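You operate a simulated robot arm through the tools that you are given. There is no shell and no other tool.

The job below is to be done with a simulated robot arm. You get a single attempt, and the scene is never put back.

Task
Pack the purple and orange rings, close the case and wipe its lid.
Fine: each ring goes in the pocket marked with its colour; use the teal cloth and put it back. What is to be rubbed or washed off counts as gone when no trace of it is left.

Only the result counts: the job must be done as asked and must still hold three seconds after the hand-in. Knocking over, shifting, dropping, spilling or breaking anything else fails it. Lids that push on must go on centred and level and be pressed home; caps that screw on are set level and turned clockwise until they are tight. Flat cloth is picked up by pressing the open fingertips on it (5 to 10 N) and closing them slowly along it; thin cloth reads only 2 to 8 mm in the jaws.

Robot
A 7-joint arm with a fingered hand, fixed in place. Base frame: the origin is at the foot of the arm, x ahead of it, y to its left, z up; the work surface is at about z = 0.9. Lengths are in m, angles in rad, forces in N, time in s.
With the tool pointing down near the work surface it reaches from about 0.42 to 0.88 m from the base axis. Its first joint turns from -2.496 to 2.496 rad. Payload 3 kg.
The TCP is the grasp point between the finger pads, 0.026 m short of the fingertips. In the tool frame z runs along the fingers and y along their closing line. Largest opening 0.148 m; the body of the gripper starts 0.073 m behind the TCP. The gripper is a hand of 3 fingers: y runs from the thumb to the fingers, the wrist lies at [0, 0, -0.229] in the tool frame, and closing takes about 1.5 s.
Orientation is that of the tool frame in the base frame, as [roll, pitch, yaw] about the fixed x, y, z axes, in that order (R = Rz(yaw) Ry(pitch) Rx(roll)). With the fingers straight down and closing along the base's y, the tool's x points along the base's -x, its y along +y and its z along -z.

Tools
- The arm moves only by the tool step_arm. Its argument "increments" is one flat list of numbers, 6 for each row, row after row: the shift along the base's x, y, z in m, then the turn, a rotation vector about the base's x, y, z in rad. In form: [dx, dy, dz, rx, ry, rz, dx, dy, dz, rx, ry, rz, ...]. A call has 1 to 20 rows; each row is the pose to reach, as a shift and turn from the pose commanded when the call began. "gripper" is the opening, from 0 (shut) to 1 (fully open), set as the call begins (left out, the last holds). Each row takes 0.2 s and may step no farther than 0.05 m and 0.15 rad from the row before; otherwise, or with a gripper value out of range, the whole call is refused. Where a pose cannot be reached the arm comes as near as it can. A force on the tool above 40 N (or 10 N above the force at the start of the call, whichever is more), or a blocked arm, ends the call early, and 0.2 s more pass. Each finger travels about 0.153 m/s and halts on what it meets, pressing with about 29 N; the grip force reading is that of the motor and also rises with nothing between the fingers. The clock runs only during rows and for 0.2 s after the last one: add rows that repeat a pose to give the fingers time. The reply holds the time, the measured pose of the TCP, the force on the tool along the base axes, the opening and the grip force, in the units named above and with some noise, with the torque about the TCP (base axes, N m) and any sound that the robot's microphone picked up.
- Cameras (640 x 400 px; columns grow to the right, rows downward): "scene" is fixed at [0.0496, 0.5008, 1.5193]; the picture's right is [-0.05, -1.00, 0.00], its down [-0.48, 0.02, -0.88] and it looks along [0.87, -0.04, -0.48] (base axes); focal length 290 px, centre (320, 200). "wrist" rides on the gripper at [0.067, -0.039, -0.09] in the tool frame; the picture's right is [0.50, 0.87, 0.00], its down [-0.66, 0.38, -0.65] and it looks along [-0.57, 0.33, 0.76] (tool axes); focal length 222 px, centre (320, 200). There is no depth. A picture from a camera that has moved, and an enlarged one, comes with that camera's place and axes in the base frame and with its lens.
- snapshot(camera): a new picture of that camera. It takes no simulated time.
- raise_lower(by): slides the trunk up (or, below 0, down) by that many m; the arm rides with it, the base frame stays. It gives what a move gives, with no picture.
- grasp_type(shape): the hand has 3 fingers and takes this shape, open, in about a second: jaw (thumb against the fingers, like two jaws); tri (thumb and two fingers); tip (a fingertip pinch); poke (one finger out to press); point (the index stretched); flat (the hand flat); cup (the hand cupped); fist (a fist). The gripper value then closes the fingers along that shape, each until it touches; the sizes above hold for jaw. It gives what a move gives, with no picture.
- enlarge(camera, box): a new picture of the part [left, top, right, bottom] of that camera's present view, enlarged. It takes no simulated time.
- hand_in(): hands the job in; it is judged then, once.

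Nothing tells you positions but the pictures and the camera data. Unless the task says otherwise, let go and move clear before handing in.

The tools are called after "Call:" as a command line: name --argument value ..., lists and objects as JSON in quotes. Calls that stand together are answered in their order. step_arm: Moves the arm, as the interface text tells. Its arguments: {"type":"object","properties":{"increments":{"type":"array"},"gripper":{"type":"number"}},"required":["increments"]} The other tools are called the same way: raise_lower (by) slides the trunk up or down; grasp_type (shape) gives the hand a shape; snapshot (camera) takes a picture; enlarge (camera, box) takes an enlarged picture of a part of a camera's view; hand_in () hands the job in.

At the start:

```text
t: 0.0
tool_pos: [0.6979, 0.2857, 1.402]
tool_rot: [3.139, 0.0, -3.141]
contact_force: [-0.1, -0.1, 0.0]
ft_torque: [0.06, 0.01, -0.02]
gripper_width: 0.1477
grasp_force: 0.1
shape: jaw
trunk travel left (down, up): [-0.764, 0.126]
```

scene: 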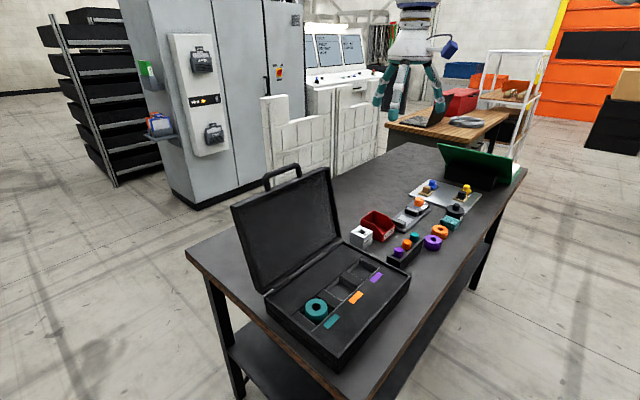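
wrist: 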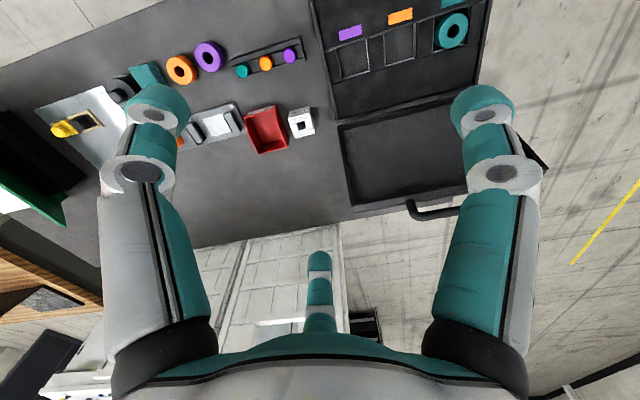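

I see an open case on the bench with a teal ring already in its pocket, and the purple and orange rings lying to the right, along with several other objects. I'll take enlarged views first to locate everything.

Call:
enlarge --camera "scene" --box '[340, 160, 500, 280]'

Call:
enlarge --camera "scene" --box '[220, 160, 420, 370]'

Call:
enlarge --camera "wrist" --box '[0, 20, 330, 220]'

Call:
enlarge --camera "wrist" --box '[280, 0, 560, 220]'

```text
3.33 times, centred on (420, 220) of scene
camera zoom: at [0.0496, 0.5008, 1.5193], right [-0.05, -1.0, 0.0], down [-0.48, 0.02, -0.88], along [0.87, -0.04, -0.48], focal length 966 px, centre (-13, 133)
```

zoom: 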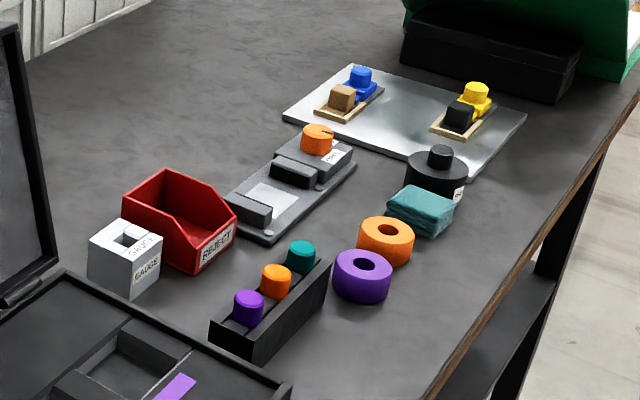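

```text
1.90 times, centred on (320, 265) of scene
camera zoom: at [0.0496, 0.5008, 1.5193], right [-0.05, -1.0, 0.0], down [-0.48, 0.02, -0.88], along [0.87, -0.04, -0.48], focal length 552 px, centre (320, 76)
```

zoom: 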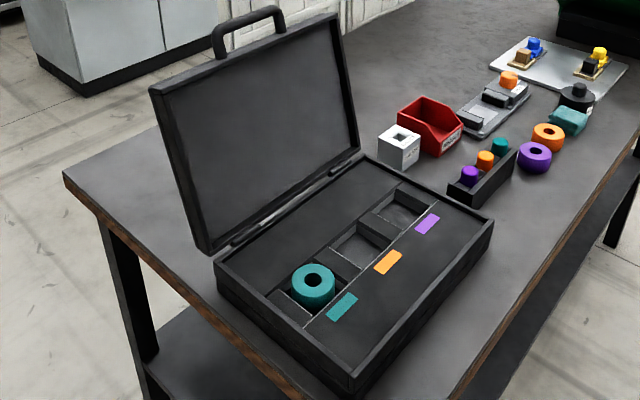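

```text
1.94 times, centred on (165, 120) of wrist
camera zoom: at [0.6311, 0.2435, 1.4906], right [-0.5, 0.87, 0.0], down [0.65, 0.38, 0.66], along [0.57, 0.33, -0.75], focal length 431 px, centre (621, 355)
```

zoom: 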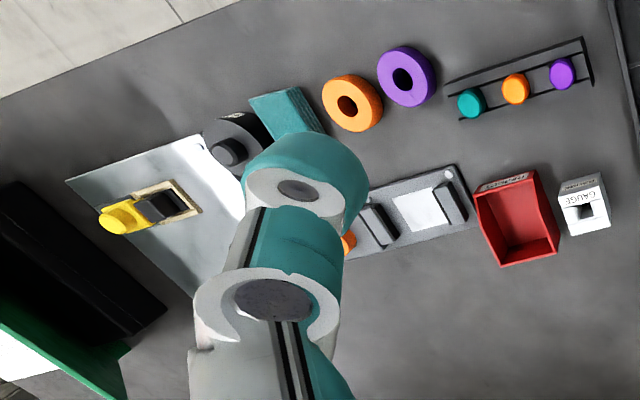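

```text
1.82 times, centred on (420, 110) of wrist
camera zoom: at [0.6311, 0.2435, 1.4906], right [-0.5, 0.87, 0.0], down [0.65, 0.38, 0.66], along [0.57, 0.33, -0.75], focal length 404 px, centre (138, 364)
```

zoom: 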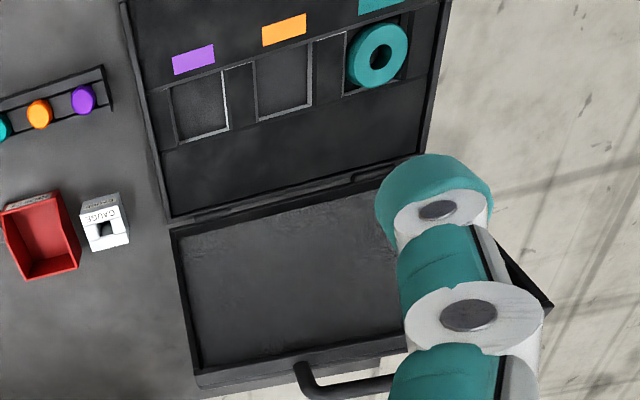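

The case sits turned about 45° near (0.60, 0.42), with the rings near (0.82, 0.08) and (0.885, 0.03). The teal cloth looks like a folded pad near (0.95, -0.04). I'll move the hand over the rings and lower the trunk for a closer look.

Call:
step_arm --increments '[0, -0.045, 0, 0, 0, 0, 0, -0.09, 0, 0, 0, 0, 0, -0.135, 0, 0, 0, 0, 0, -0.18, 0, 0, 0, 0, 0, -0.236, 0, 0, 0, 0]'

```text
refused: row 5 steps farther than a row can; nothing moved
```

The last row was a little too long a step. I'll resend it with shorter rows.

Call:
step_arm --increments '[0, -0.045, 0, 0, 0, 0, 0, -0.09, 0, 0, 0, 0, 0, -0.135, 0, 0, 0, 0, 0, -0.18, 0, 0, 0, 0, 0, -0.22, 0, 0, 0, 0, 0, -0.236, 0, 0, 0, 0]'

Call:
raise_lower --by -0.2

Call:
snapshot --camera "wrist"

Call:
snapshot --camera "scene"

```text
t: 1.4
tool_pos: [0.737, 0.1233, 1.3782]
tool_rot: [3.135, 0.003, 3.14]
contact_force: [0.1, 0.0, 1.3]
ft_torque: [0.0, 0.0, 0.02]
gripper_width: 0.1482
grasp_force: 0.2
shape: jaw
out of reach, approached as far as the arm can: row 1, 2, 3, 4, 5, 6
trunk travel left (down, up): [-0.764, 0.126]
```

```text
t: 3.6
tool_pos: [0.7371, 0.1234, 1.1772]
tool_rot: [3.135, 0.002, 3.14]
contact_force: [-0.4, 0.7, -0.1]
ft_torque: [-0.04, 0.02, -0.01]
gripper_width: 0.1477
grasp_force: 0.1
shape: jaw
trunk travel left (down, up): [-0.564, 0.326]
```

```text
taken
camera wrist: at [0.6684, 0.0833, 1.2666], right [-0.5, 0.87, 0.01], down [0.65, 0.37, 0.66], along [0.57, 0.33, -0.75], focal length 222 px, centre (320, 200)
```

wrist: 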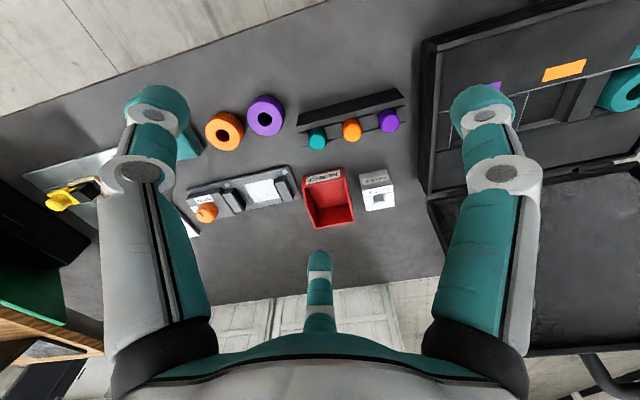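

```text
taken
```

scene: 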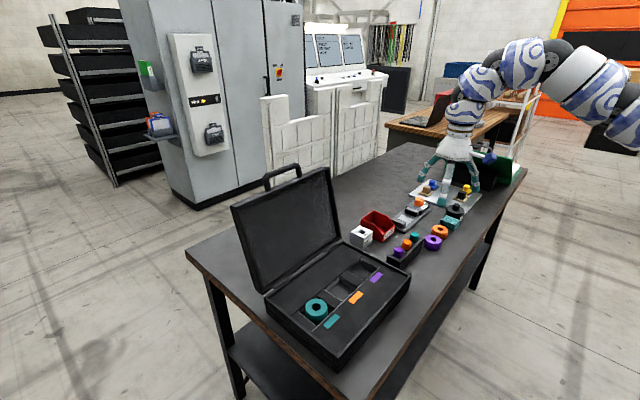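

The hand is now above the rings, near (0.737, 0.123, 1.177). Rows were out of reach at the raised height, so I'll look closely and then try lower poses.

Call:
enlarge --camera "wrist" --box '[170, 70, 430, 240]'

Call:
enlarge --camera "wrist" --box '[0, 80, 260, 250]'

Call:
enlarge --camera "scene" --box '[400, 160, 500, 260]'

```text
2.35 times, centred on (300, 155) of wrist
camera zoom: at [0.6684, 0.0833, 1.2666], right [-0.5, 0.87, 0.01], down [0.65, 0.37, 0.66], along [0.57, 0.33, -0.75], focal length 523 px, centre (367, 306)
```

zoom: 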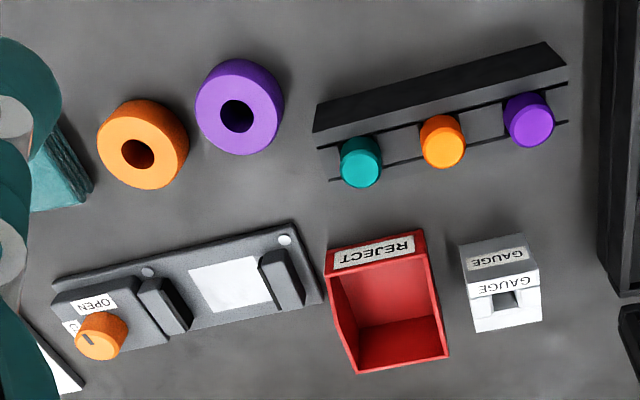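

```text
2.35 times, centred on (130, 165) of wrist
camera zoom: at [0.6684, 0.0833, 1.2666], right [-0.5, 0.87, 0.01], down [0.65, 0.37, 0.66], along [0.57, 0.33, -0.75], focal length 523 px, centre (767, 282)
```

zoom: 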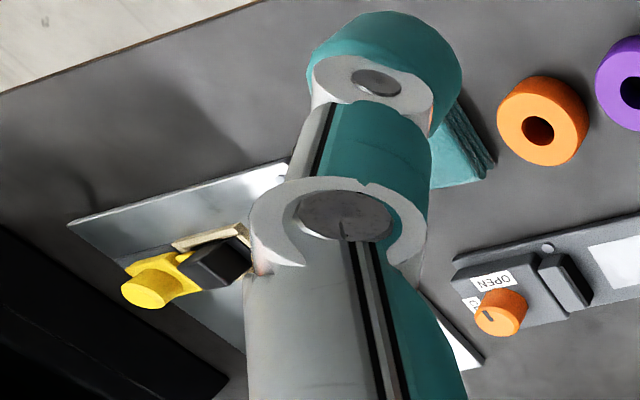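

```text
4.00 times, centred on (450, 210) of scene
camera zoom: at [0.0496, 0.5008, 1.5193], right [-0.05, -1.0, 0.0], down [-0.48, 0.02, -0.88], along [0.87, -0.04, -0.48], focal length 1160 px, centre (-200, 160)
```

zoom: 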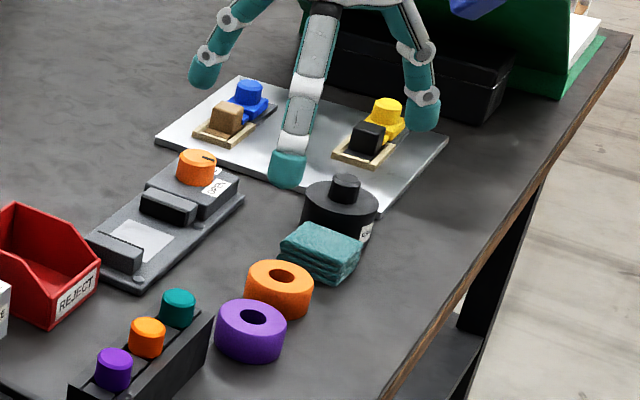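

The rings, the folded teal cloth and the three-fingered hand are clearly visible. Before working, I'll close the jaws in free air to see how the fingers really move.

Call:
step_arm --increments '[0, 0, 0, 0, 0, 0, 0, 0, 0, 0, 0, 0, 0, 0, 0, 0, 0, 0, 0, 0, 0, 0, 0, 0, 0, 0, 0, 0, 0, 0, 0, 0, 0, 0, 0, 0, 0, 0, 0, 0, 0, 0, 0, 0, 0, 0, 0, 0]' --gripper 0.4

Call:
snapshot --camera "wrist"

Call:
enlarge --camera "scene" --box '[400, 130, 500, 230]'

```text
t: 5.4
tool_pos: [0.7364, 0.1251, 1.178]
tool_rot: [3.134, 0.0, -3.141]
contact_force: [-0.2, 0.6, -0.5]
ft_torque: [-0.02, -0.02, -0.01]
gripper_width: 0.0597
grasp_force: 0.1
shape: jaw
trunk travel left (down, up): [-0.564, 0.326]
```

```text
taken
camera wrist: at [0.6685, 0.0832, 1.2665], right [-0.5, 0.87, 0.01], down [0.65, 0.37, 0.66], along [0.57, 0.33, -0.75], focal length 222 px, centre (320, 200)
```

wrist: 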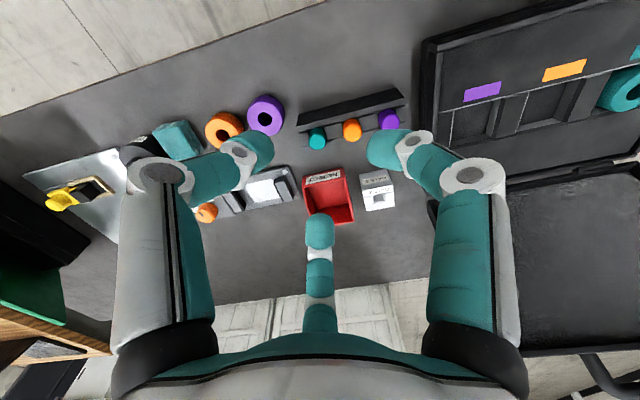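

```text
4.00 times, centred on (450, 180) of scene
camera zoom: at [0.0496, 0.5008, 1.5193], right [-0.05, -1.0, 0.0], down [-0.48, 0.02, -0.88], along [0.87, -0.04, -0.48], focal length 1160 px, centre (-200, 280)
```

zoom: 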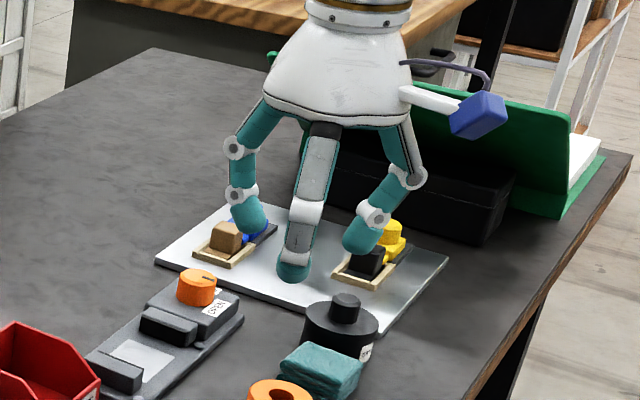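

In jaw shape all three fingers curl towards the centre. I'll check the "tip" and "tri" shapes too before choosing.

Call:
grasp_type --shape "tip"

Call:
snapshot --camera "wrist"

Call:
enlarge --camera "scene" --box '[400, 130, 500, 230]'

Call:
grasp_type --shape "tri"

Call:
snapshot --camera "wrist"

Call:
enlarge --camera "scene" --box '[400, 130, 500, 230]'

```text
t: 6.3
tool_pos: [0.7354, 0.1241, 1.1778]
tool_rot: [3.135, 0.001, -3.141]
contact_force: [-0.3, -0.3, -0.5]
ft_torque: [0.0, -0.02, 0.0]
gripper_width: 0.1478
grasp_force: 0.2
shape: tip
trunk travel left (down, up): [-0.564, 0.326]
```

```text
taken
camera wrist: at [0.6685, 0.0832, 1.2665], right [-0.5, 0.87, 0.01], down [0.65, 0.37, 0.66], along [0.57, 0.33, -0.75], focal length 222 px, centre (320, 200)
```

wrist: 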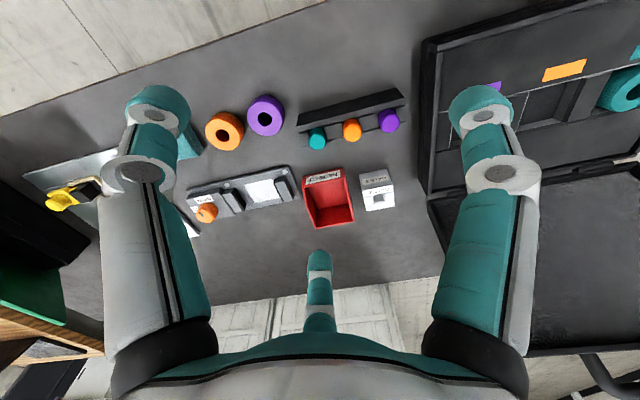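

```text
4.00 times, centred on (450, 180) of scene
camera zoom: at [0.0496, 0.5008, 1.5193], right [-0.05, -1.0, 0.0], down [-0.48, 0.02, -0.88], along [0.87, -0.04, -0.48], focal length 1160 px, centre (-200, 280)
```

zoom: 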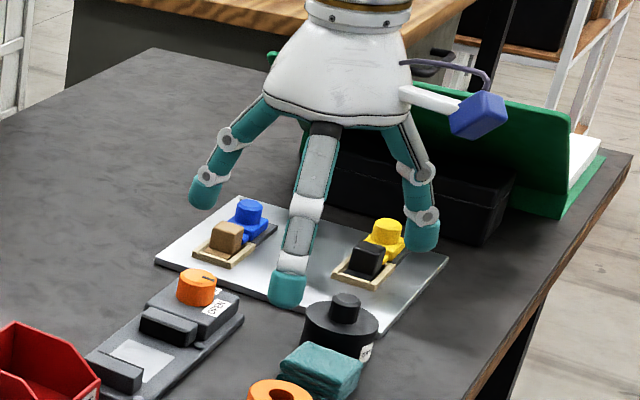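

```text
t: 7.2
tool_pos: [0.7357, 0.1236, 1.1788]
tool_rot: [3.133, 0.002, 3.141]
contact_force: [-0.3, -0.3, -0.5]
ft_torque: [0.03, -0.03, -0.01]
gripper_width: 0.1477
grasp_force: 0.1
shape: tri
trunk travel left (down, up): [-0.564, 0.326]
```

```text
taken
camera wrist: at [0.6685, 0.0832, 1.2665], right [-0.5, 0.87, 0.01], down [0.65, 0.37, 0.66], along [0.57, 0.33, -0.75], focal length 222 px, centre (320, 200)
```

wrist: 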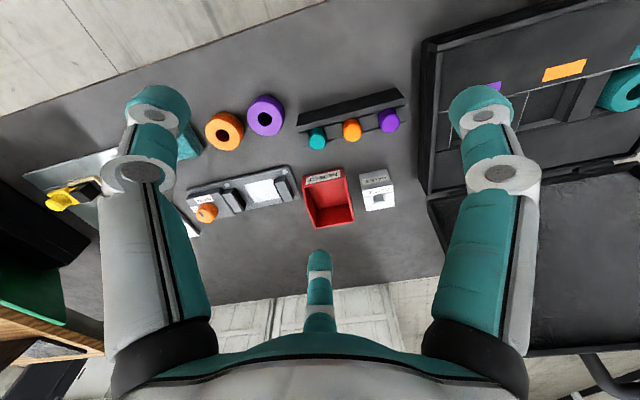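

```text
4.00 times, centred on (450, 180) of scene
camera zoom: at [0.0496, 0.5008, 1.5193], right [-0.05, -1.0, 0.0], down [-0.48, 0.02, -0.88], along [0.87, -0.04, -0.48], focal length 1160 px, centre (-200, 280)
```

zoom: 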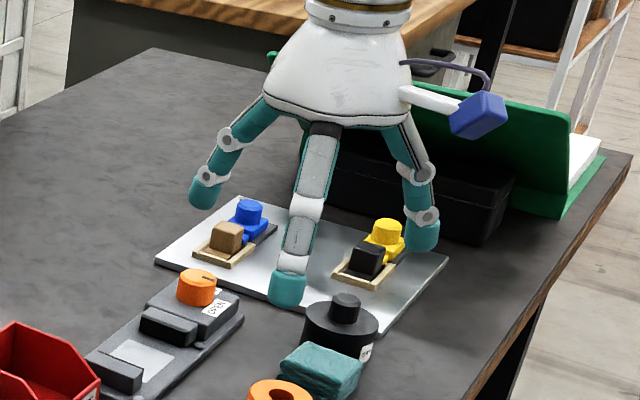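

All shapes open the same way, so I'll go back to jaw, which is a 3-point grip well suited to the rings. Next I'll move in front of the case to look into the pockets.

Call:
grasp_type --shape "jaw"

Call:
step_arm --increments '[-0.03, 0.026, -0.01, 0, 0, 0, -0.06, 0.052, -0.02, 0, 0, 0, -0.09, 0.078, -0.03, 0, 0, 0, -0.12, 0.104, -0.03, 0, 0, 0, -0.15, 0.13, -0.03, 0, 0, 0, -0.18, 0.156, -0.03, 0, 0, 0, -0.21, 0.182, -0.03, 0, 0, 0, -0.237, 0.207, -0.03, 0, 0, 0]'

Call:
snapshot --camera "wrist"

Call:
snapshot --camera "scene"

```text
t: 8.1
tool_pos: [0.7374, 0.1242, 1.1785]
tool_rot: [3.134, 0.0, -3.141]
contact_force: [-0.3, 0.2, -0.3]
ft_torque: [-0.01, 0.0, -0.03]
gripper_width: 0.1478
grasp_force: 0.1
shape: jaw
trunk travel left (down, up): [-0.564, 0.326]
```

```text
t: 9.9
tool_pos: [0.6212, 0.2932, 1.1697]
tool_rot: [3.137, 0.002, -3.14]
contact_force: [-1.0, 0.5, 0.5]
ft_torque: [-0.07, -0.05, 0.01]
gripper_width: 0.148
grasp_force: 0.0
shape: jaw
out of reach, approached as far as the arm can: row 1, 2, 3, 4, 5, 6, 7, 8
trunk travel left (down, up): [-0.564, 0.326]
```

```text
taken
camera wrist: at [0.5528, 0.2532, 1.2591], right [-0.5, 0.87, 0.0], down [0.65, 0.38, 0.66], along [0.57, 0.33, -0.75], focal length 222 px, centre (320, 200)
```

wrist: 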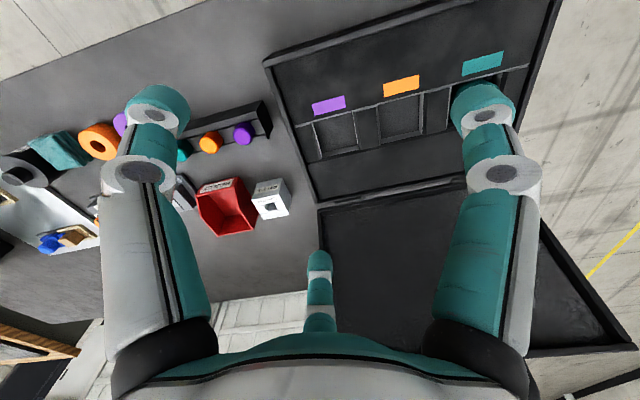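

```text
taken
```

scene: 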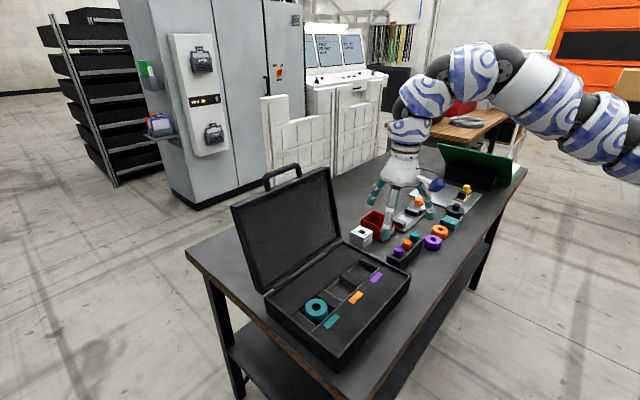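

The arm cannot fold inward this high relative to the trunk. I'll lower the hand with the arm and raise the trunk to get into the better working range.

Call:
raise_lower --by 0.2

Call:
step_arm --increments '[0, 0, -0.045, 0, 0, 0, 0, 0, -0.09, 0, 0, 0, 0, 0, -0.135, 0, 0, 0, 0, 0, -0.18, 0, 0, 0, 0, 0, -0.22, 0, 0, 0, -0.03, 0.01, -0.22, 0, 0, 0, -0.06, 0.02, -0.22, 0, 0, 0, -0.09, 0.03, -0.22, 0, 0, 0, -0.12, 0.035, -0.22, 0, 0, 0]'

Call:
snapshot --camera "wrist"

Call:
snapshot --camera "scene"

```text
t: 12.0
tool_pos: [0.6239, 0.2894, 1.3694]
tool_rot: [3.133, 0.003, 3.141]
contact_force: [-0.6, -0.5, -0.6]
ft_torque: [0.03, 0.0, -0.02]
gripper_width: 0.148
grasp_force: 0.0
shape: jaw
trunk travel left (down, up): [-0.764, 0.126]
```

```text
t: 14.0
tool_pos: [0.6569, 0.3121, 1.2763]
tool_rot: [3.075, 0.04, -3.097]
contact_force: [0.0, 0.0, -0.3]
ft_torque: [0.01, 0.02, 0.0]
gripper_width: 0.1481
grasp_force: 0.2
shape: jaw
out of reach, approached as far as the arm can: row 1, 2, 3, 4, 5, 6, 7, 8, 9
trunk travel left (down, up): [-0.764, 0.126]
```

```text
taken
camera wrist: at [0.5881, 0.2635, 1.36], right [-0.54, 0.84, 0.04], down [0.61, 0.36, 0.7], along [0.58, 0.4, -0.71], focal length 222 px, centre (320, 200)
```

wrist: 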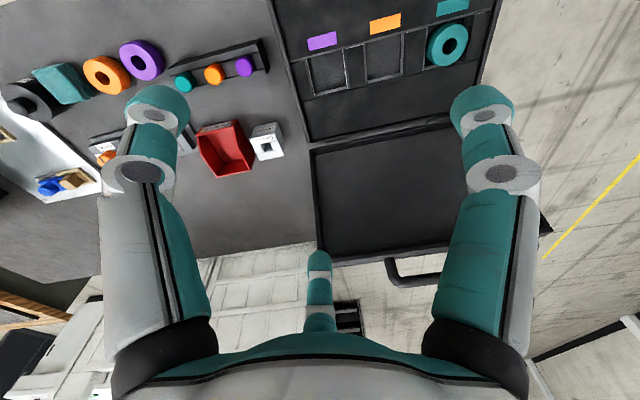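

```text
taken
```

scene: 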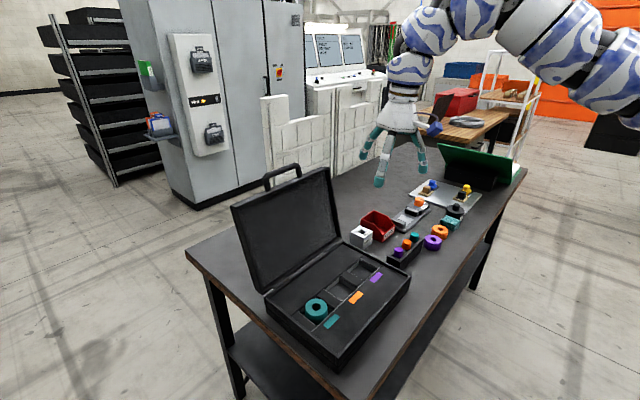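

Lower is also out of reach, so the trunk must go down and the hand must sit higher relative to it. I'll raise the hand with the arm first, then lower the trunk.

Call:
step_arm --increments '[0, 0, 0.045, 0, 0, 0, 0, 0, 0.09, 0, 0, 0, 0, 0, 0.135, 0, 0, 0, 0, 0, 0.18, 0, 0, 0, 0, 0, 0.22, 0, 0, 0]'

```text
t: 15.2
tool_pos: [0.6692, 0.3206, 1.4289]
tool_rot: [3.073, 0.041, -3.098]
contact_force: [-1.2, -0.5, 0.2]
ft_torque: [0.03, -0.01, -0.02]
gripper_width: 0.1483
grasp_force: 0.1
shape: jaw
out of reach, approached as far as the arm can: row 4, 5
trunk travel left (down, up): [-0.764, 0.126]
```

The reach limits are odd up here, so I'll straighten the tool and move outward, away from the case. Then I'll lower the trunk and probe the reach near the work height.

Call:
step_arm --increments '[0.02, -0.034, -0.006, -0.014, 0.008, -0.009, 0.04, -0.068, -0.012, -0.028, 0.015, -0.018, 0.06, -0.102, -0.018, -0.042, 0.023, -0.027, 0.08, -0.136, -0.024, -0.056, 0.03, -0.036, 0.096, -0.17, -0.03, -0.07, 0.038, -0.044]'

Call:
raise_lower --by -0.2

```text
t: 16.4
tool_pos: [0.767, 0.1504, 1.3929]
tool_rot: [3.141, 0.002, -3.141]
contact_force: [0.0, -0.1, -0.6]
ft_torque: [0.06, 0.03, 0.02]
gripper_width: 0.1481
grasp_force: 0.0
shape: jaw
out of reach, approached as far as the arm can: row 2, 3, 4, 5
trunk travel left (down, up): [-0.764, 0.126]
```

```text
t: 18.6
tool_pos: [0.7667, 0.1531, 1.1931]
tool_rot: [3.141, 0.003, -3.141]
contact_force: [-0.1, 0.2, -0.4]
ft_torque: [0.02, 0.0, 0.01]
gripper_width: 0.1481
grasp_force: 0.0
shape: jaw
trunk travel left (down, up): [-0.564, 0.326]
```

Now at r≈0.78 and z≈1.19 with the trunk at -0.2. I'll test lowering straight down with the arm.

Call:
step_arm --increments '[0, 0, -0.03, 0, 0, 0, 0, 0, -0.06, 0, 0, 0, 0, 0, -0.09, 0, 0, 0]'

```text
t: 19.4
tool_pos: [0.767, 0.1537, 1.1029]
tool_rot: [-3.14, 0.003, -3.138]
contact_force: [0.4, 0.1, -0.2]
ft_torque: [-0.01, 0.02, -0.04]
gripper_width: 0.1478
grasp_force: 0.1
shape: jaw
trunk travel left (down, up): [-0.564, 0.326]
```

Going down works here. Next I'll test moving inward toward the case front at this height.

Call:
step_arm --increments '[-0.035, 0.02, 0, 0, 0, 0, -0.07, 0.04, 0, 0, 0, 0, -0.105, 0.06, 0, 0, 0, 0, -0.14, 0.08, 0, 0, 0, 0]'

```text
t: 20.4
tool_pos: [0.7212, 0.1969, 1.1147]
tool_rot: [3.141, 0.002, -3.14]
contact_force: [-0.1, -0.4, -0.1]
ft_torque: [0.01, -0.01, 0.02]
gripper_width: 0.148
grasp_force: 0.1
shape: jaw
out of reach, approached as far as the arm can: row 2, 3, 4
trunk travel left (down, up): [-0.564, 0.326]
```

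The inner limit seems to depend on azimuth, so a wrist joint limit may be tied to yaw. I'll turn the hand about vertical and retest the inward motion.

Call:
step_arm --increments '[0, 0, 0, 0, 0, 0.14, 0, 0, 0, 0, 0, 0.28, 0, 0, 0, 0, 0, 0.42, 0, 0, 0, 0, 0, 0.5, -0.03, 0.015, 0, 0, 0, 0.5, -0.06, 0.03, 0, 0, 0, 0.5, -0.09, 0.045, 0, 0, 0, 0.5, -0.12, 0.06, 0, 0, 0, 0.5]'

Call:
snapshot --camera "scene"

```text
t: 22.2
tool_pos: [0.713, 0.2023, 1.1138]
tool_rot: [-3.141, 0.003, -2.64]
contact_force: [0.1, -0.8, -0.4]
ft_torque: [-0.01, 0.01, -0.01]
gripper_width: 0.148
grasp_force: 0.0
shape: jaw
out of reach, approached as far as the arm can: row 5, 6, 7, 8
trunk travel left (down, up): [-0.564, 0.326]
```

```text
taken
```

scene: 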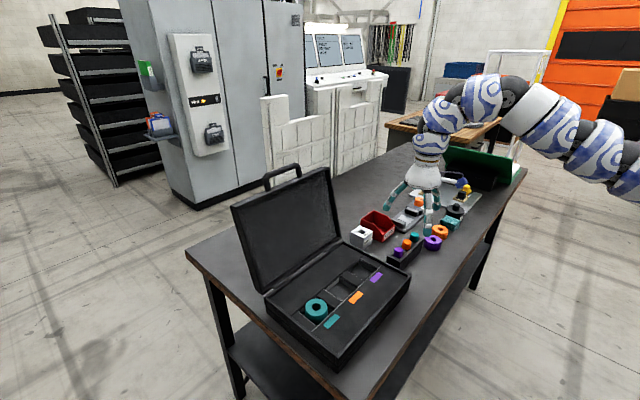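

The yaw is not the limit. I'll raise the trunk by 0.2 and then lower the arm, to test reach with the hand lower relative to the shoulder while staying clear of everything.

Call:
raise_lower --by 0.2

Call:
step_arm --increments '[0.02, -0.01, -0.03, 0, 0, 0, 0.02, -0.01, -0.06, 0, 0, 0, 0.02, -0.01, -0.09, 0, 0, 0, 0.02, -0.01, -0.12, 0, 0, 0, 0.02, -0.01, -0.15, 0, 0, 0, 0.02, -0.01, -0.18, 0, 0, 0, 0.02, -0.01, -0.21, 0, 0, 0]'

```text
t: 24.4
tool_pos: [0.7123, 0.2025, 1.3143]
tool_rot: [-3.141, 0.001, -2.641]
contact_force: [-0.3, -0.3, 0.0]
ft_torque: [0.01, 0.0, 0.01]
gripper_width: 0.1481
grasp_force: 0.2
shape: jaw
trunk travel left (down, up): [-0.764, 0.126]
```

```text
t: 26.0
tool_pos: [0.7333, 0.1914, 1.1044]
tool_rot: [-3.141, 0.002, -2.641]
contact_force: [0.3, 0.0, 0.4]
ft_torque: [0.0, 0.0, -0.02]
gripper_width: 0.1482
grasp_force: 0.1
shape: jaw
trunk travel left (down, up): [-0.764, 0.126]
```

Straight down works fine with the trunk at 0. Now I'll try moving inward at this height.

Call:
step_arm --increments '[-0.035, 0.02, 0, 0, 0, -0.1, -0.07, 0.04, 0, 0, 0, -0.2, -0.105, 0.06, 0, 0, 0, -0.3, -0.14, 0.08, 0, 0, 0, -0.4, -0.175, 0.1, 0, 0, 0, -0.5, -0.2, 0.12, 0, 0, 0, -0.5]'

Call:
snapshot --camera "scene"

```text
t: 27.4
tool_pos: [0.5774, 0.2705, 1.066]
tool_rot: [-3.14, 0.002, -3.14]
contact_force: [-0.3, 0.0, 0.0]
ft_torque: [-0.01, 0.02, -0.03]
gripper_width: 0.1484
grasp_force: 0.3
shape: jaw
out of reach, approached as far as the arm can: row 2, 3, 4, 5, 6
trunk travel left (down, up): [-0.764, 0.126]
```

```text
taken
```

scene: 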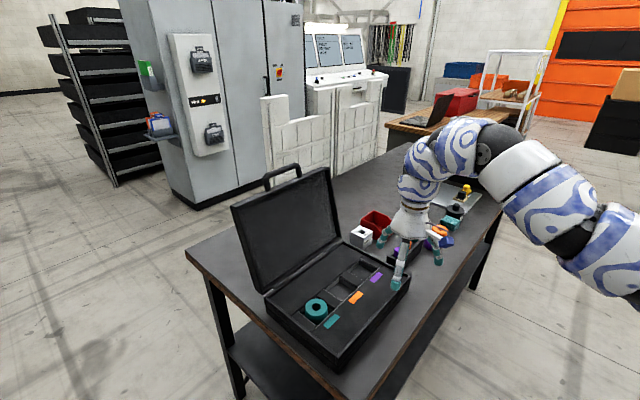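

The lower the hand is relative to the trunk, the farther inward it reaches, and the case pockets at r≈0.73–0.77 are fine. I'll look into the case from here.

Call:
snapshot --camera "wrist"

Call:
enlarge --camera "wrist" --box '[280, 40, 520, 240]'

```text
taken
camera wrist: at [0.5098, 0.2304, 1.1541], right [-0.5, 0.87, 0.0], down [0.65, 0.38, 0.65], along [0.57, 0.33, -0.76], focal length 222 px, centre (320, 200)
```

wrist: 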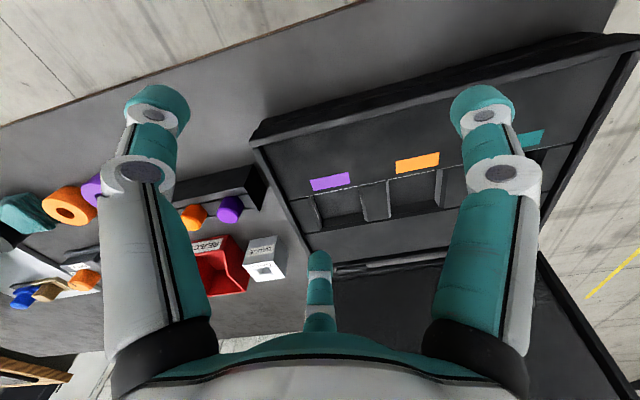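

```text
2.00 times, centred on (400, 140) of wrist
camera zoom: at [0.5098, 0.2304, 1.1541], right [-0.5, 0.87, 0.0], down [0.65, 0.38, 0.65], along [0.57, 0.33, -0.76], focal length 444 px, centre (160, 320)
```

zoom: 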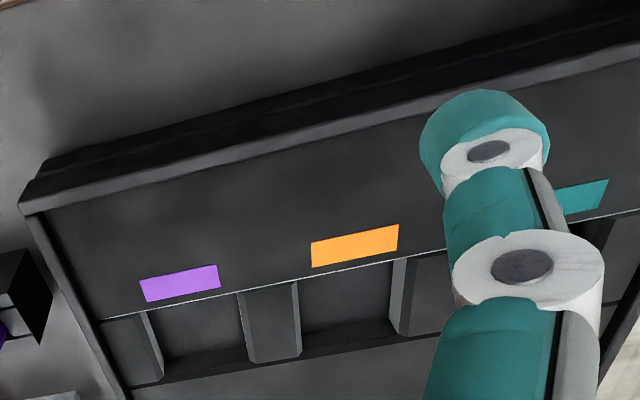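

The purple pocket is near (0.667, 0.350), with sides of about 62 mm, and the rings are about 58 mm across. I'll go to the purple ring first, turning the hand so the fingers miss the orange ring and the peg rack.

Call:
step_arm --increments '[0.03, -0.026, 0.02, 0, 0, 0.03, 0.06, -0.052, 0.034, 0, 0, 0.06, 0.09, -0.078, 0.034, 0, 0, 0.1, 0.12, -0.104, 0.034, 0, 0, 0.13, 0.15, -0.13, 0.034, 0, 0, 0.17, 0.18, -0.156, 0.034, 0, 0, 0.2, 0.2026, -0.1805, 0.034, 0, 0, 0.236]'

Call:
snapshot --camera "wrist"

Call:
enlarge --camera "scene" --box '[380, 160, 500, 280]'

```text
t: 29.0
tool_pos: [0.7819, 0.0887, 1.0984]
tool_rot: [3.141, 0.0, -2.905]
contact_force: [-0.1, 0.1, -0.4]
ft_torque: [0.03, 0.01, -0.02]
gripper_width: 0.148
grasp_force: 0.0
shape: jaw
out of reach, approached as far as the arm can: row 1, 2, 3, 4
trunk travel left (down, up): [-0.764, 0.126]
```

```text
taken
camera wrist: at [0.7245, 0.0333, 1.1876], right [-0.69, 0.72, 0.0], down [0.55, 0.52, 0.65], along [0.47, 0.45, -0.76], focal length 222 px, centre (320, 200)
```

wrist: 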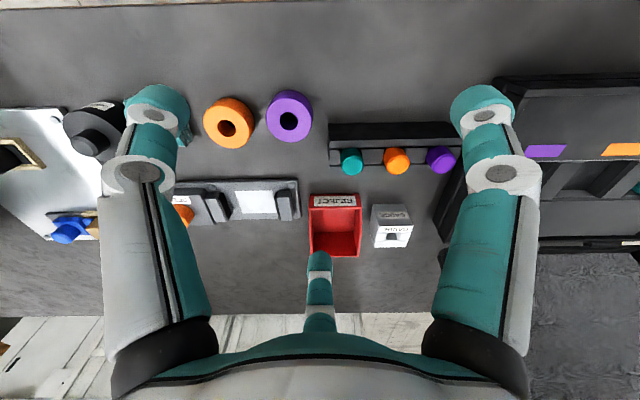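

```text
3.33 times, centred on (440, 220) of scene
camera zoom: at [0.0496, 0.5008, 1.5193], right [-0.05, -1.0, 0.0], down [-0.48, 0.02, -0.88], along [0.87, -0.04, -0.48], focal length 966 px, centre (-80, 133)
```

zoom: 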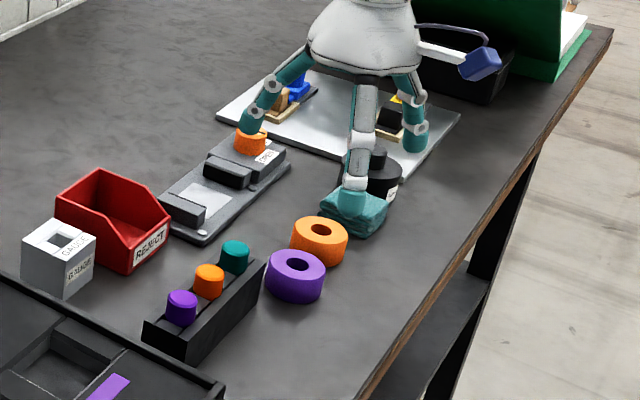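

Both rings are clear of the fingers in this view. I'll enlarge it to refine the purple ring's position.

Call:
enlarge --camera "wrist" --box '[180, 70, 340, 170]'

```text
4.00 times, centred on (260, 120) of wrist
camera zoom: at [0.7245, 0.0333, 1.1876], right [-0.69, 0.72, 0.0], down [0.55, 0.52, 0.65], along [0.47, 0.45, -0.76], focal length 888 px, centre (560, 520)
```

zoom: 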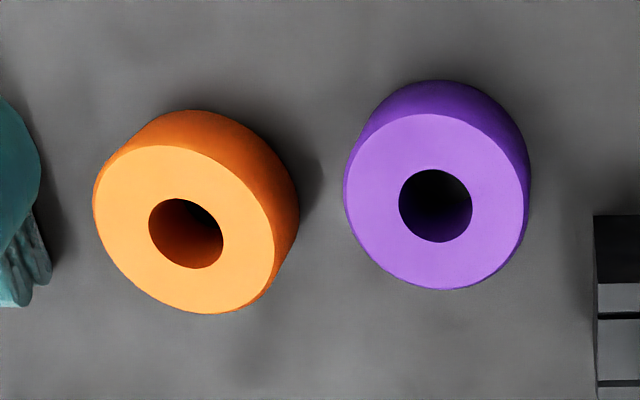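

The purple ring is near (0.822, 0.076), about 54 mm across and 30 mm high, with its top near z 0.93. I'll lower the trunk a little, narrow the fingers and move above it.

Call:
raise_lower --by -0.1

Call:
step_arm --increments '[0.02, -0.006, 0, 0, 0, 0, 0.04, -0.0127, 0, 0, 0, 0, 0.04, -0.0127, 0, 0, 0, 0, 0.04, -0.0127, 0, 0, 0, 0]' --gripper 0.6

Call:
snapshot --camera "wrist"

Call:
enlarge --camera "scene" --box '[380, 180, 500, 280]'

```text
t: 30.3
tool_pos: [0.7812, 0.088, 0.9993]
tool_rot: [3.141, 0.002, -2.905]
contact_force: [0.6, 0.0, -0.3]
ft_torque: [0.02, -0.01, 0.0]
gripper_width: 0.148
grasp_force: 0.3
shape: jaw
trunk travel left (down, up): [-0.664, 0.226]
```

```text
t: 31.3
tool_pos: [0.8222, 0.0756, 0.9986]
tool_rot: [-3.141, 0.003, -2.905]
contact_force: [0.3, -0.1, -0.8]
ft_torque: [0.01, 0.04, 0.06]
gripper_width: 0.0895
grasp_force: 0.1
shape: jaw
trunk travel left (down, up): [-0.664, 0.226]
```

```text
taken
camera wrist: at [0.7647, 0.0219, 1.0878], right [-0.69, 0.72, 0.0], down [0.55, 0.52, 0.66], along [0.47, 0.45, -0.76], focal length 222 px, centre (320, 200)
```

wrist: 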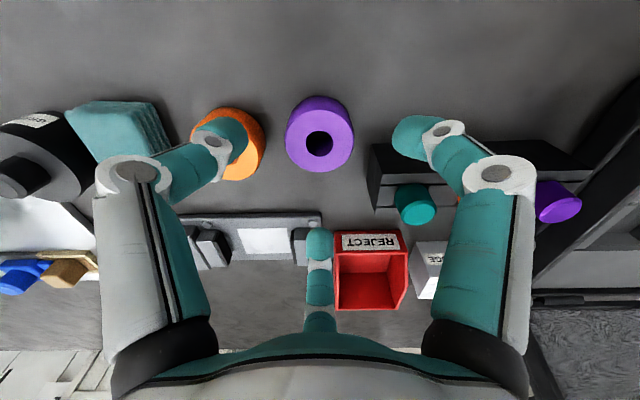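

```text
4.00 times, centred on (440, 230) of scene
camera zoom: at [0.0496, 0.5008, 1.5193], right [-0.05, -1.0, 0.0], down [-0.48, 0.02, -0.88], along [0.87, -0.04, -0.48], focal length 1160 px, centre (-160, 80)
```

zoom: 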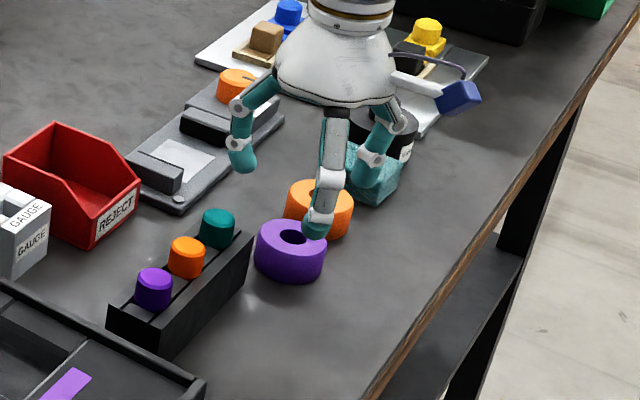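

The ring is centred under the hand within about 2 mm. I'll descend so the fingertips sit a little below the ring's top, then close gently around it.

Call:
step_arm --increments '[-0.001, -0.0005, -0.02, 0, 0, 0, -0.001, -0.0005, -0.04, 0, 0, 0, -0.001, -0.0005, -0.058, 0, 0, 0]'

Call:
snapshot --camera "wrist"

Call:
enlarge --camera "scene" --box '[400, 200, 480, 280]'

```text
t: 32.1
tool_pos: [0.8204, 0.0759, 0.9413]
tool_rot: [-3.142, 0.004, -2.906]
contact_force: [-0.3, 0.4, -0.2]
ft_torque: [-0.01, 0.01, -0.01]
gripper_width: 0.0892
grasp_force: 0.0
shape: jaw
trunk travel left (down, up): [-0.664, 0.226]
```

```text
taken
camera wrist: at [0.7641, 0.0211, 1.0312], right [-0.69, 0.72, 0.0], down [0.55, 0.52, 0.66], along [0.48, 0.45, -0.75], focal length 222 px, centre (320, 200)
```

wrist: 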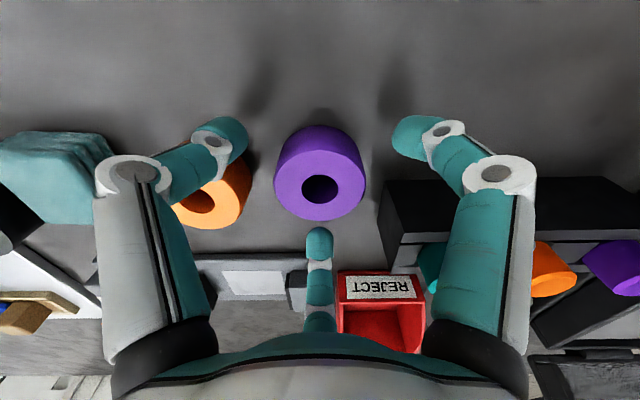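

```text
5.00 times, centred on (440, 240) of scene
camera zoom: at [0.0496, 0.5008, 1.5193], right [-0.05, -1.0, 0.0], down [-0.48, 0.02, -0.88], along [0.87, -0.04, -0.48], focal length 1450 px, centre (-280, 0)
```

zoom: 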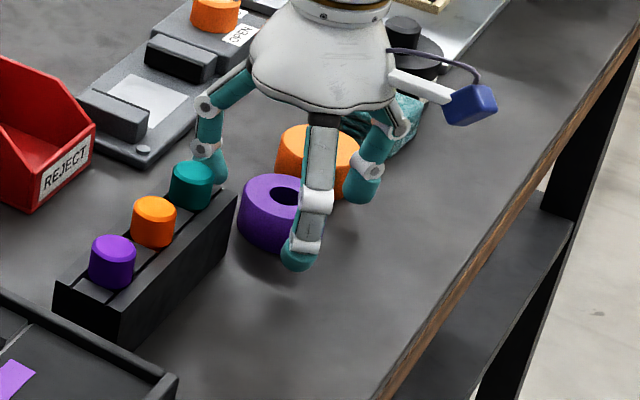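

The fingers straddle the purple ring evenly. I'm closing on it now.

Call:
step_arm --increments '[0, 0, 0, 0, 0, 0, 0, 0, 0, 0, 0, 0, 0, 0, 0, 0, 0, 0, 0, 0, 0, 0, 0, 0, 0, 0, 0, 0, 0, 0, 0, 0, 0, 0, 0, 0]' --gripper 0.2

Call:
snapshot --camera "wrist"

Call:
enlarge --camera "scene" --box '[400, 200, 480, 280]'

```text
t: 33.5
tool_pos: [0.8201, 0.0754, 0.9418]
tool_rot: [-3.141, 0.002, -2.904]
contact_force: [1.0, 0.7, 0.6]
ft_torque: [0.0, -0.04, 0.0]
gripper_width: 0.0471
grasp_force: 29.3
shape: jaw
trunk travel left (down, up): [-0.664, 0.226]
```

```text
taken
camera wrist: at [0.7637, 0.0211, 1.0309], right [-0.69, 0.72, 0.0], down [0.55, 0.52, 0.66], along [0.48, 0.45, -0.76], focal length 222 px, centre (320, 200)
```

wrist: 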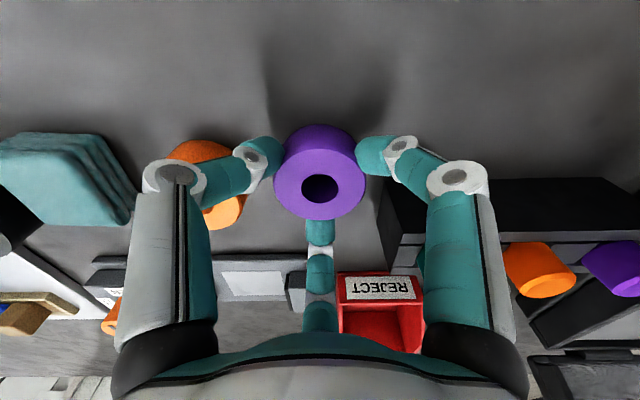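

```text
5.00 times, centred on (440, 240) of scene
camera zoom: at [0.0496, 0.5008, 1.5193], right [-0.05, -1.0, 0.0], down [-0.48, 0.02, -0.88], along [0.87, -0.04, -0.48], focal length 1450 px, centre (-280, 0)
```

zoom: 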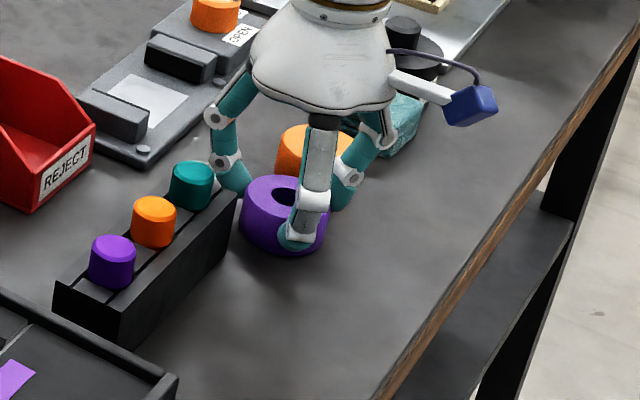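

Grip force is 29 N with all three fingers on the ring. I'll lift it straight up and check.

Call:
step_arm --increments '[0, 0, 0.02, 0, 0, 0, 0, 0, 0.05, 0, 0, 0, 0, 0, 0.08, 0, 0, 0, 0, 0, 0.11, 0, 0, 0, 0, 0, 0.13, 0, 0, 0]'

Call:
snapshot --camera "wrist"

Call:
snapshot --camera "scene"

```text
t: 34.7
tool_pos: [0.82, 0.0758, 1.0715]
tool_rot: [-3.141, 0.002, -2.904]
contact_force: [-0.3, 0.3, -1.0]
ft_torque: [0.01, 0.01, 0.03]
gripper_width: 0.0472
grasp_force: 28.9
shape: jaw
trunk travel left (down, up): [-0.664, 0.226]
```

```text
taken
camera wrist: at [0.7634, 0.0212, 1.1608], right [-0.69, 0.72, 0.0], down [0.55, 0.52, 0.66], along [0.48, 0.45, -0.76], focal length 222 px, centre (320, 200)
```

wrist: 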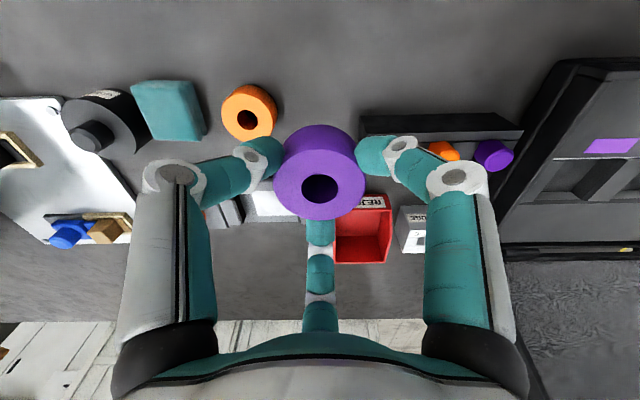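

```text
taken
```

scene: 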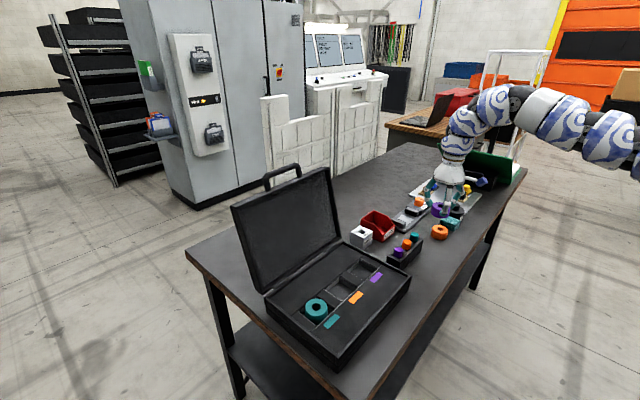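

The purple ring is held firmly. I'll carry it above the purple pocket near (0.667, 0.350), turning the hand so no finger points at the case's side wall.

Call:
step_arm --increments '[-0.019, 0.034, 0.001, 0, 0, -0.05, -0.038, 0.068, 0.002, 0, 0, -0.1, -0.057, 0.103, 0.003, 0, 0, -0.155, -0.076, 0.137, 0.004, 0, 0, -0.21, -0.096, 0.171, 0.005, 0, 0, -0.26, -0.115, 0.205, 0.006, 0, 0, -0.315, -0.134, 0.24, 0.007, 0, 0, -0.37, -0.153, 0.274, 0.0085, 0, 0, -0.42]'

Call:
snapshot --camera "wrist"

Call:
enlarge --camera "scene" --box '[260, 160, 440, 360]'

```text
t: 36.5
tool_pos: [0.6656, 0.3499, 1.0793]
tool_rot: [3.141, 0.002, 2.957]
contact_force: [-0.6, 0.5, -1.7]
ft_torque: [-0.01, 0.01, -0.02]
gripper_width: 0.0472
grasp_force: 29.4
shape: jaw
trunk travel left (down, up): [-0.664, 0.226]
```

```text
taken
camera wrist: at [0.5926, 0.3231, 1.1689], right [-0.33, 0.94, 0.0], down [0.71, 0.25, 0.65], along [0.62, 0.22, -0.76], focal length 222 px, centre (320, 200)
```

wrist: 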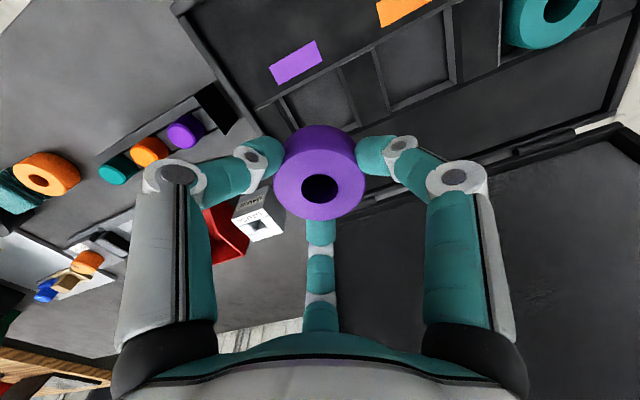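

```text
2.00 times, centred on (350, 260) of scene
camera zoom: at [0.0496, 0.5008, 1.5193], right [-0.05, -1.0, 0.0], down [-0.48, 0.02, -0.88], along [0.87, -0.04, -0.48], focal length 580 px, centre (260, 80)
```

zoom: 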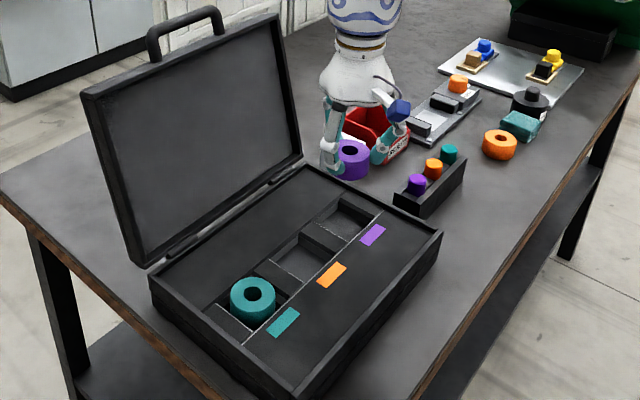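

The hand hovers near the case with a good view of the pockets. I'll enlarge both views to measure the pocket corners.

Call:
enlarge --camera "wrist" --box '[240, 20, 480, 150]'

Call:
enlarge --camera "scene" --box '[310, 240, 410, 320]'

Call:
enlarge --camera "wrist" --box '[440, 0, 640, 120]'

```text
2.67 times, centred on (360, 85) of wrist
camera zoom: at [0.5926, 0.3231, 1.1689], right [-0.33, 0.94, 0.0], down [0.71, 0.25, 0.65], along [0.62, 0.22, -0.76], focal length 592 px, centre (213, 507)
```

zoom: 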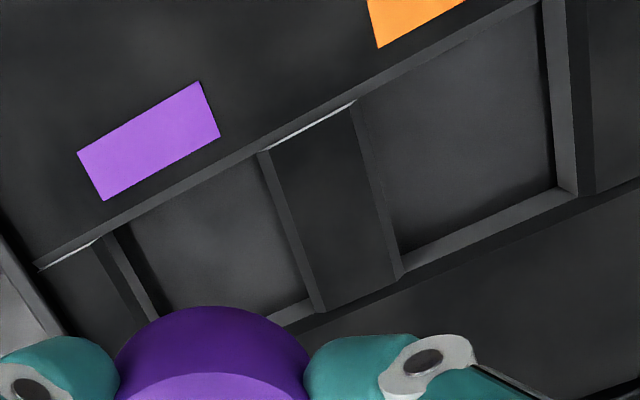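

```text
5.00 times, centred on (360, 280) of scene
camera zoom: at [0.0496, 0.5008, 1.5193], right [-0.05, -1.0, 0.0], down [-0.48, 0.02, -0.88], along [0.87, -0.04, -0.48], focal length 1450 px, centre (120, -200)
```

zoom: 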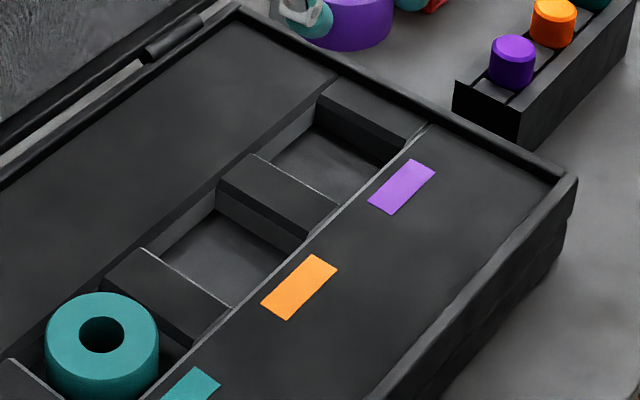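

```text
3.20 times, centred on (540, 60) of wrist
camera zoom: at [0.5926, 0.3231, 1.1689], right [-0.33, 0.94, 0.0], down [0.71, 0.25, 0.65], along [0.62, 0.22, -0.76], focal length 711 px, centre (-384, 648)
```

zoom: 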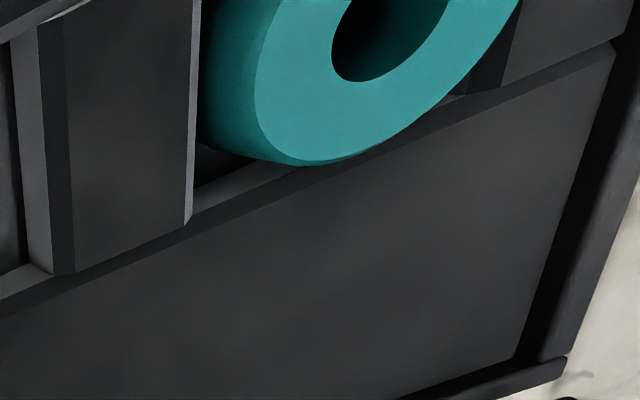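

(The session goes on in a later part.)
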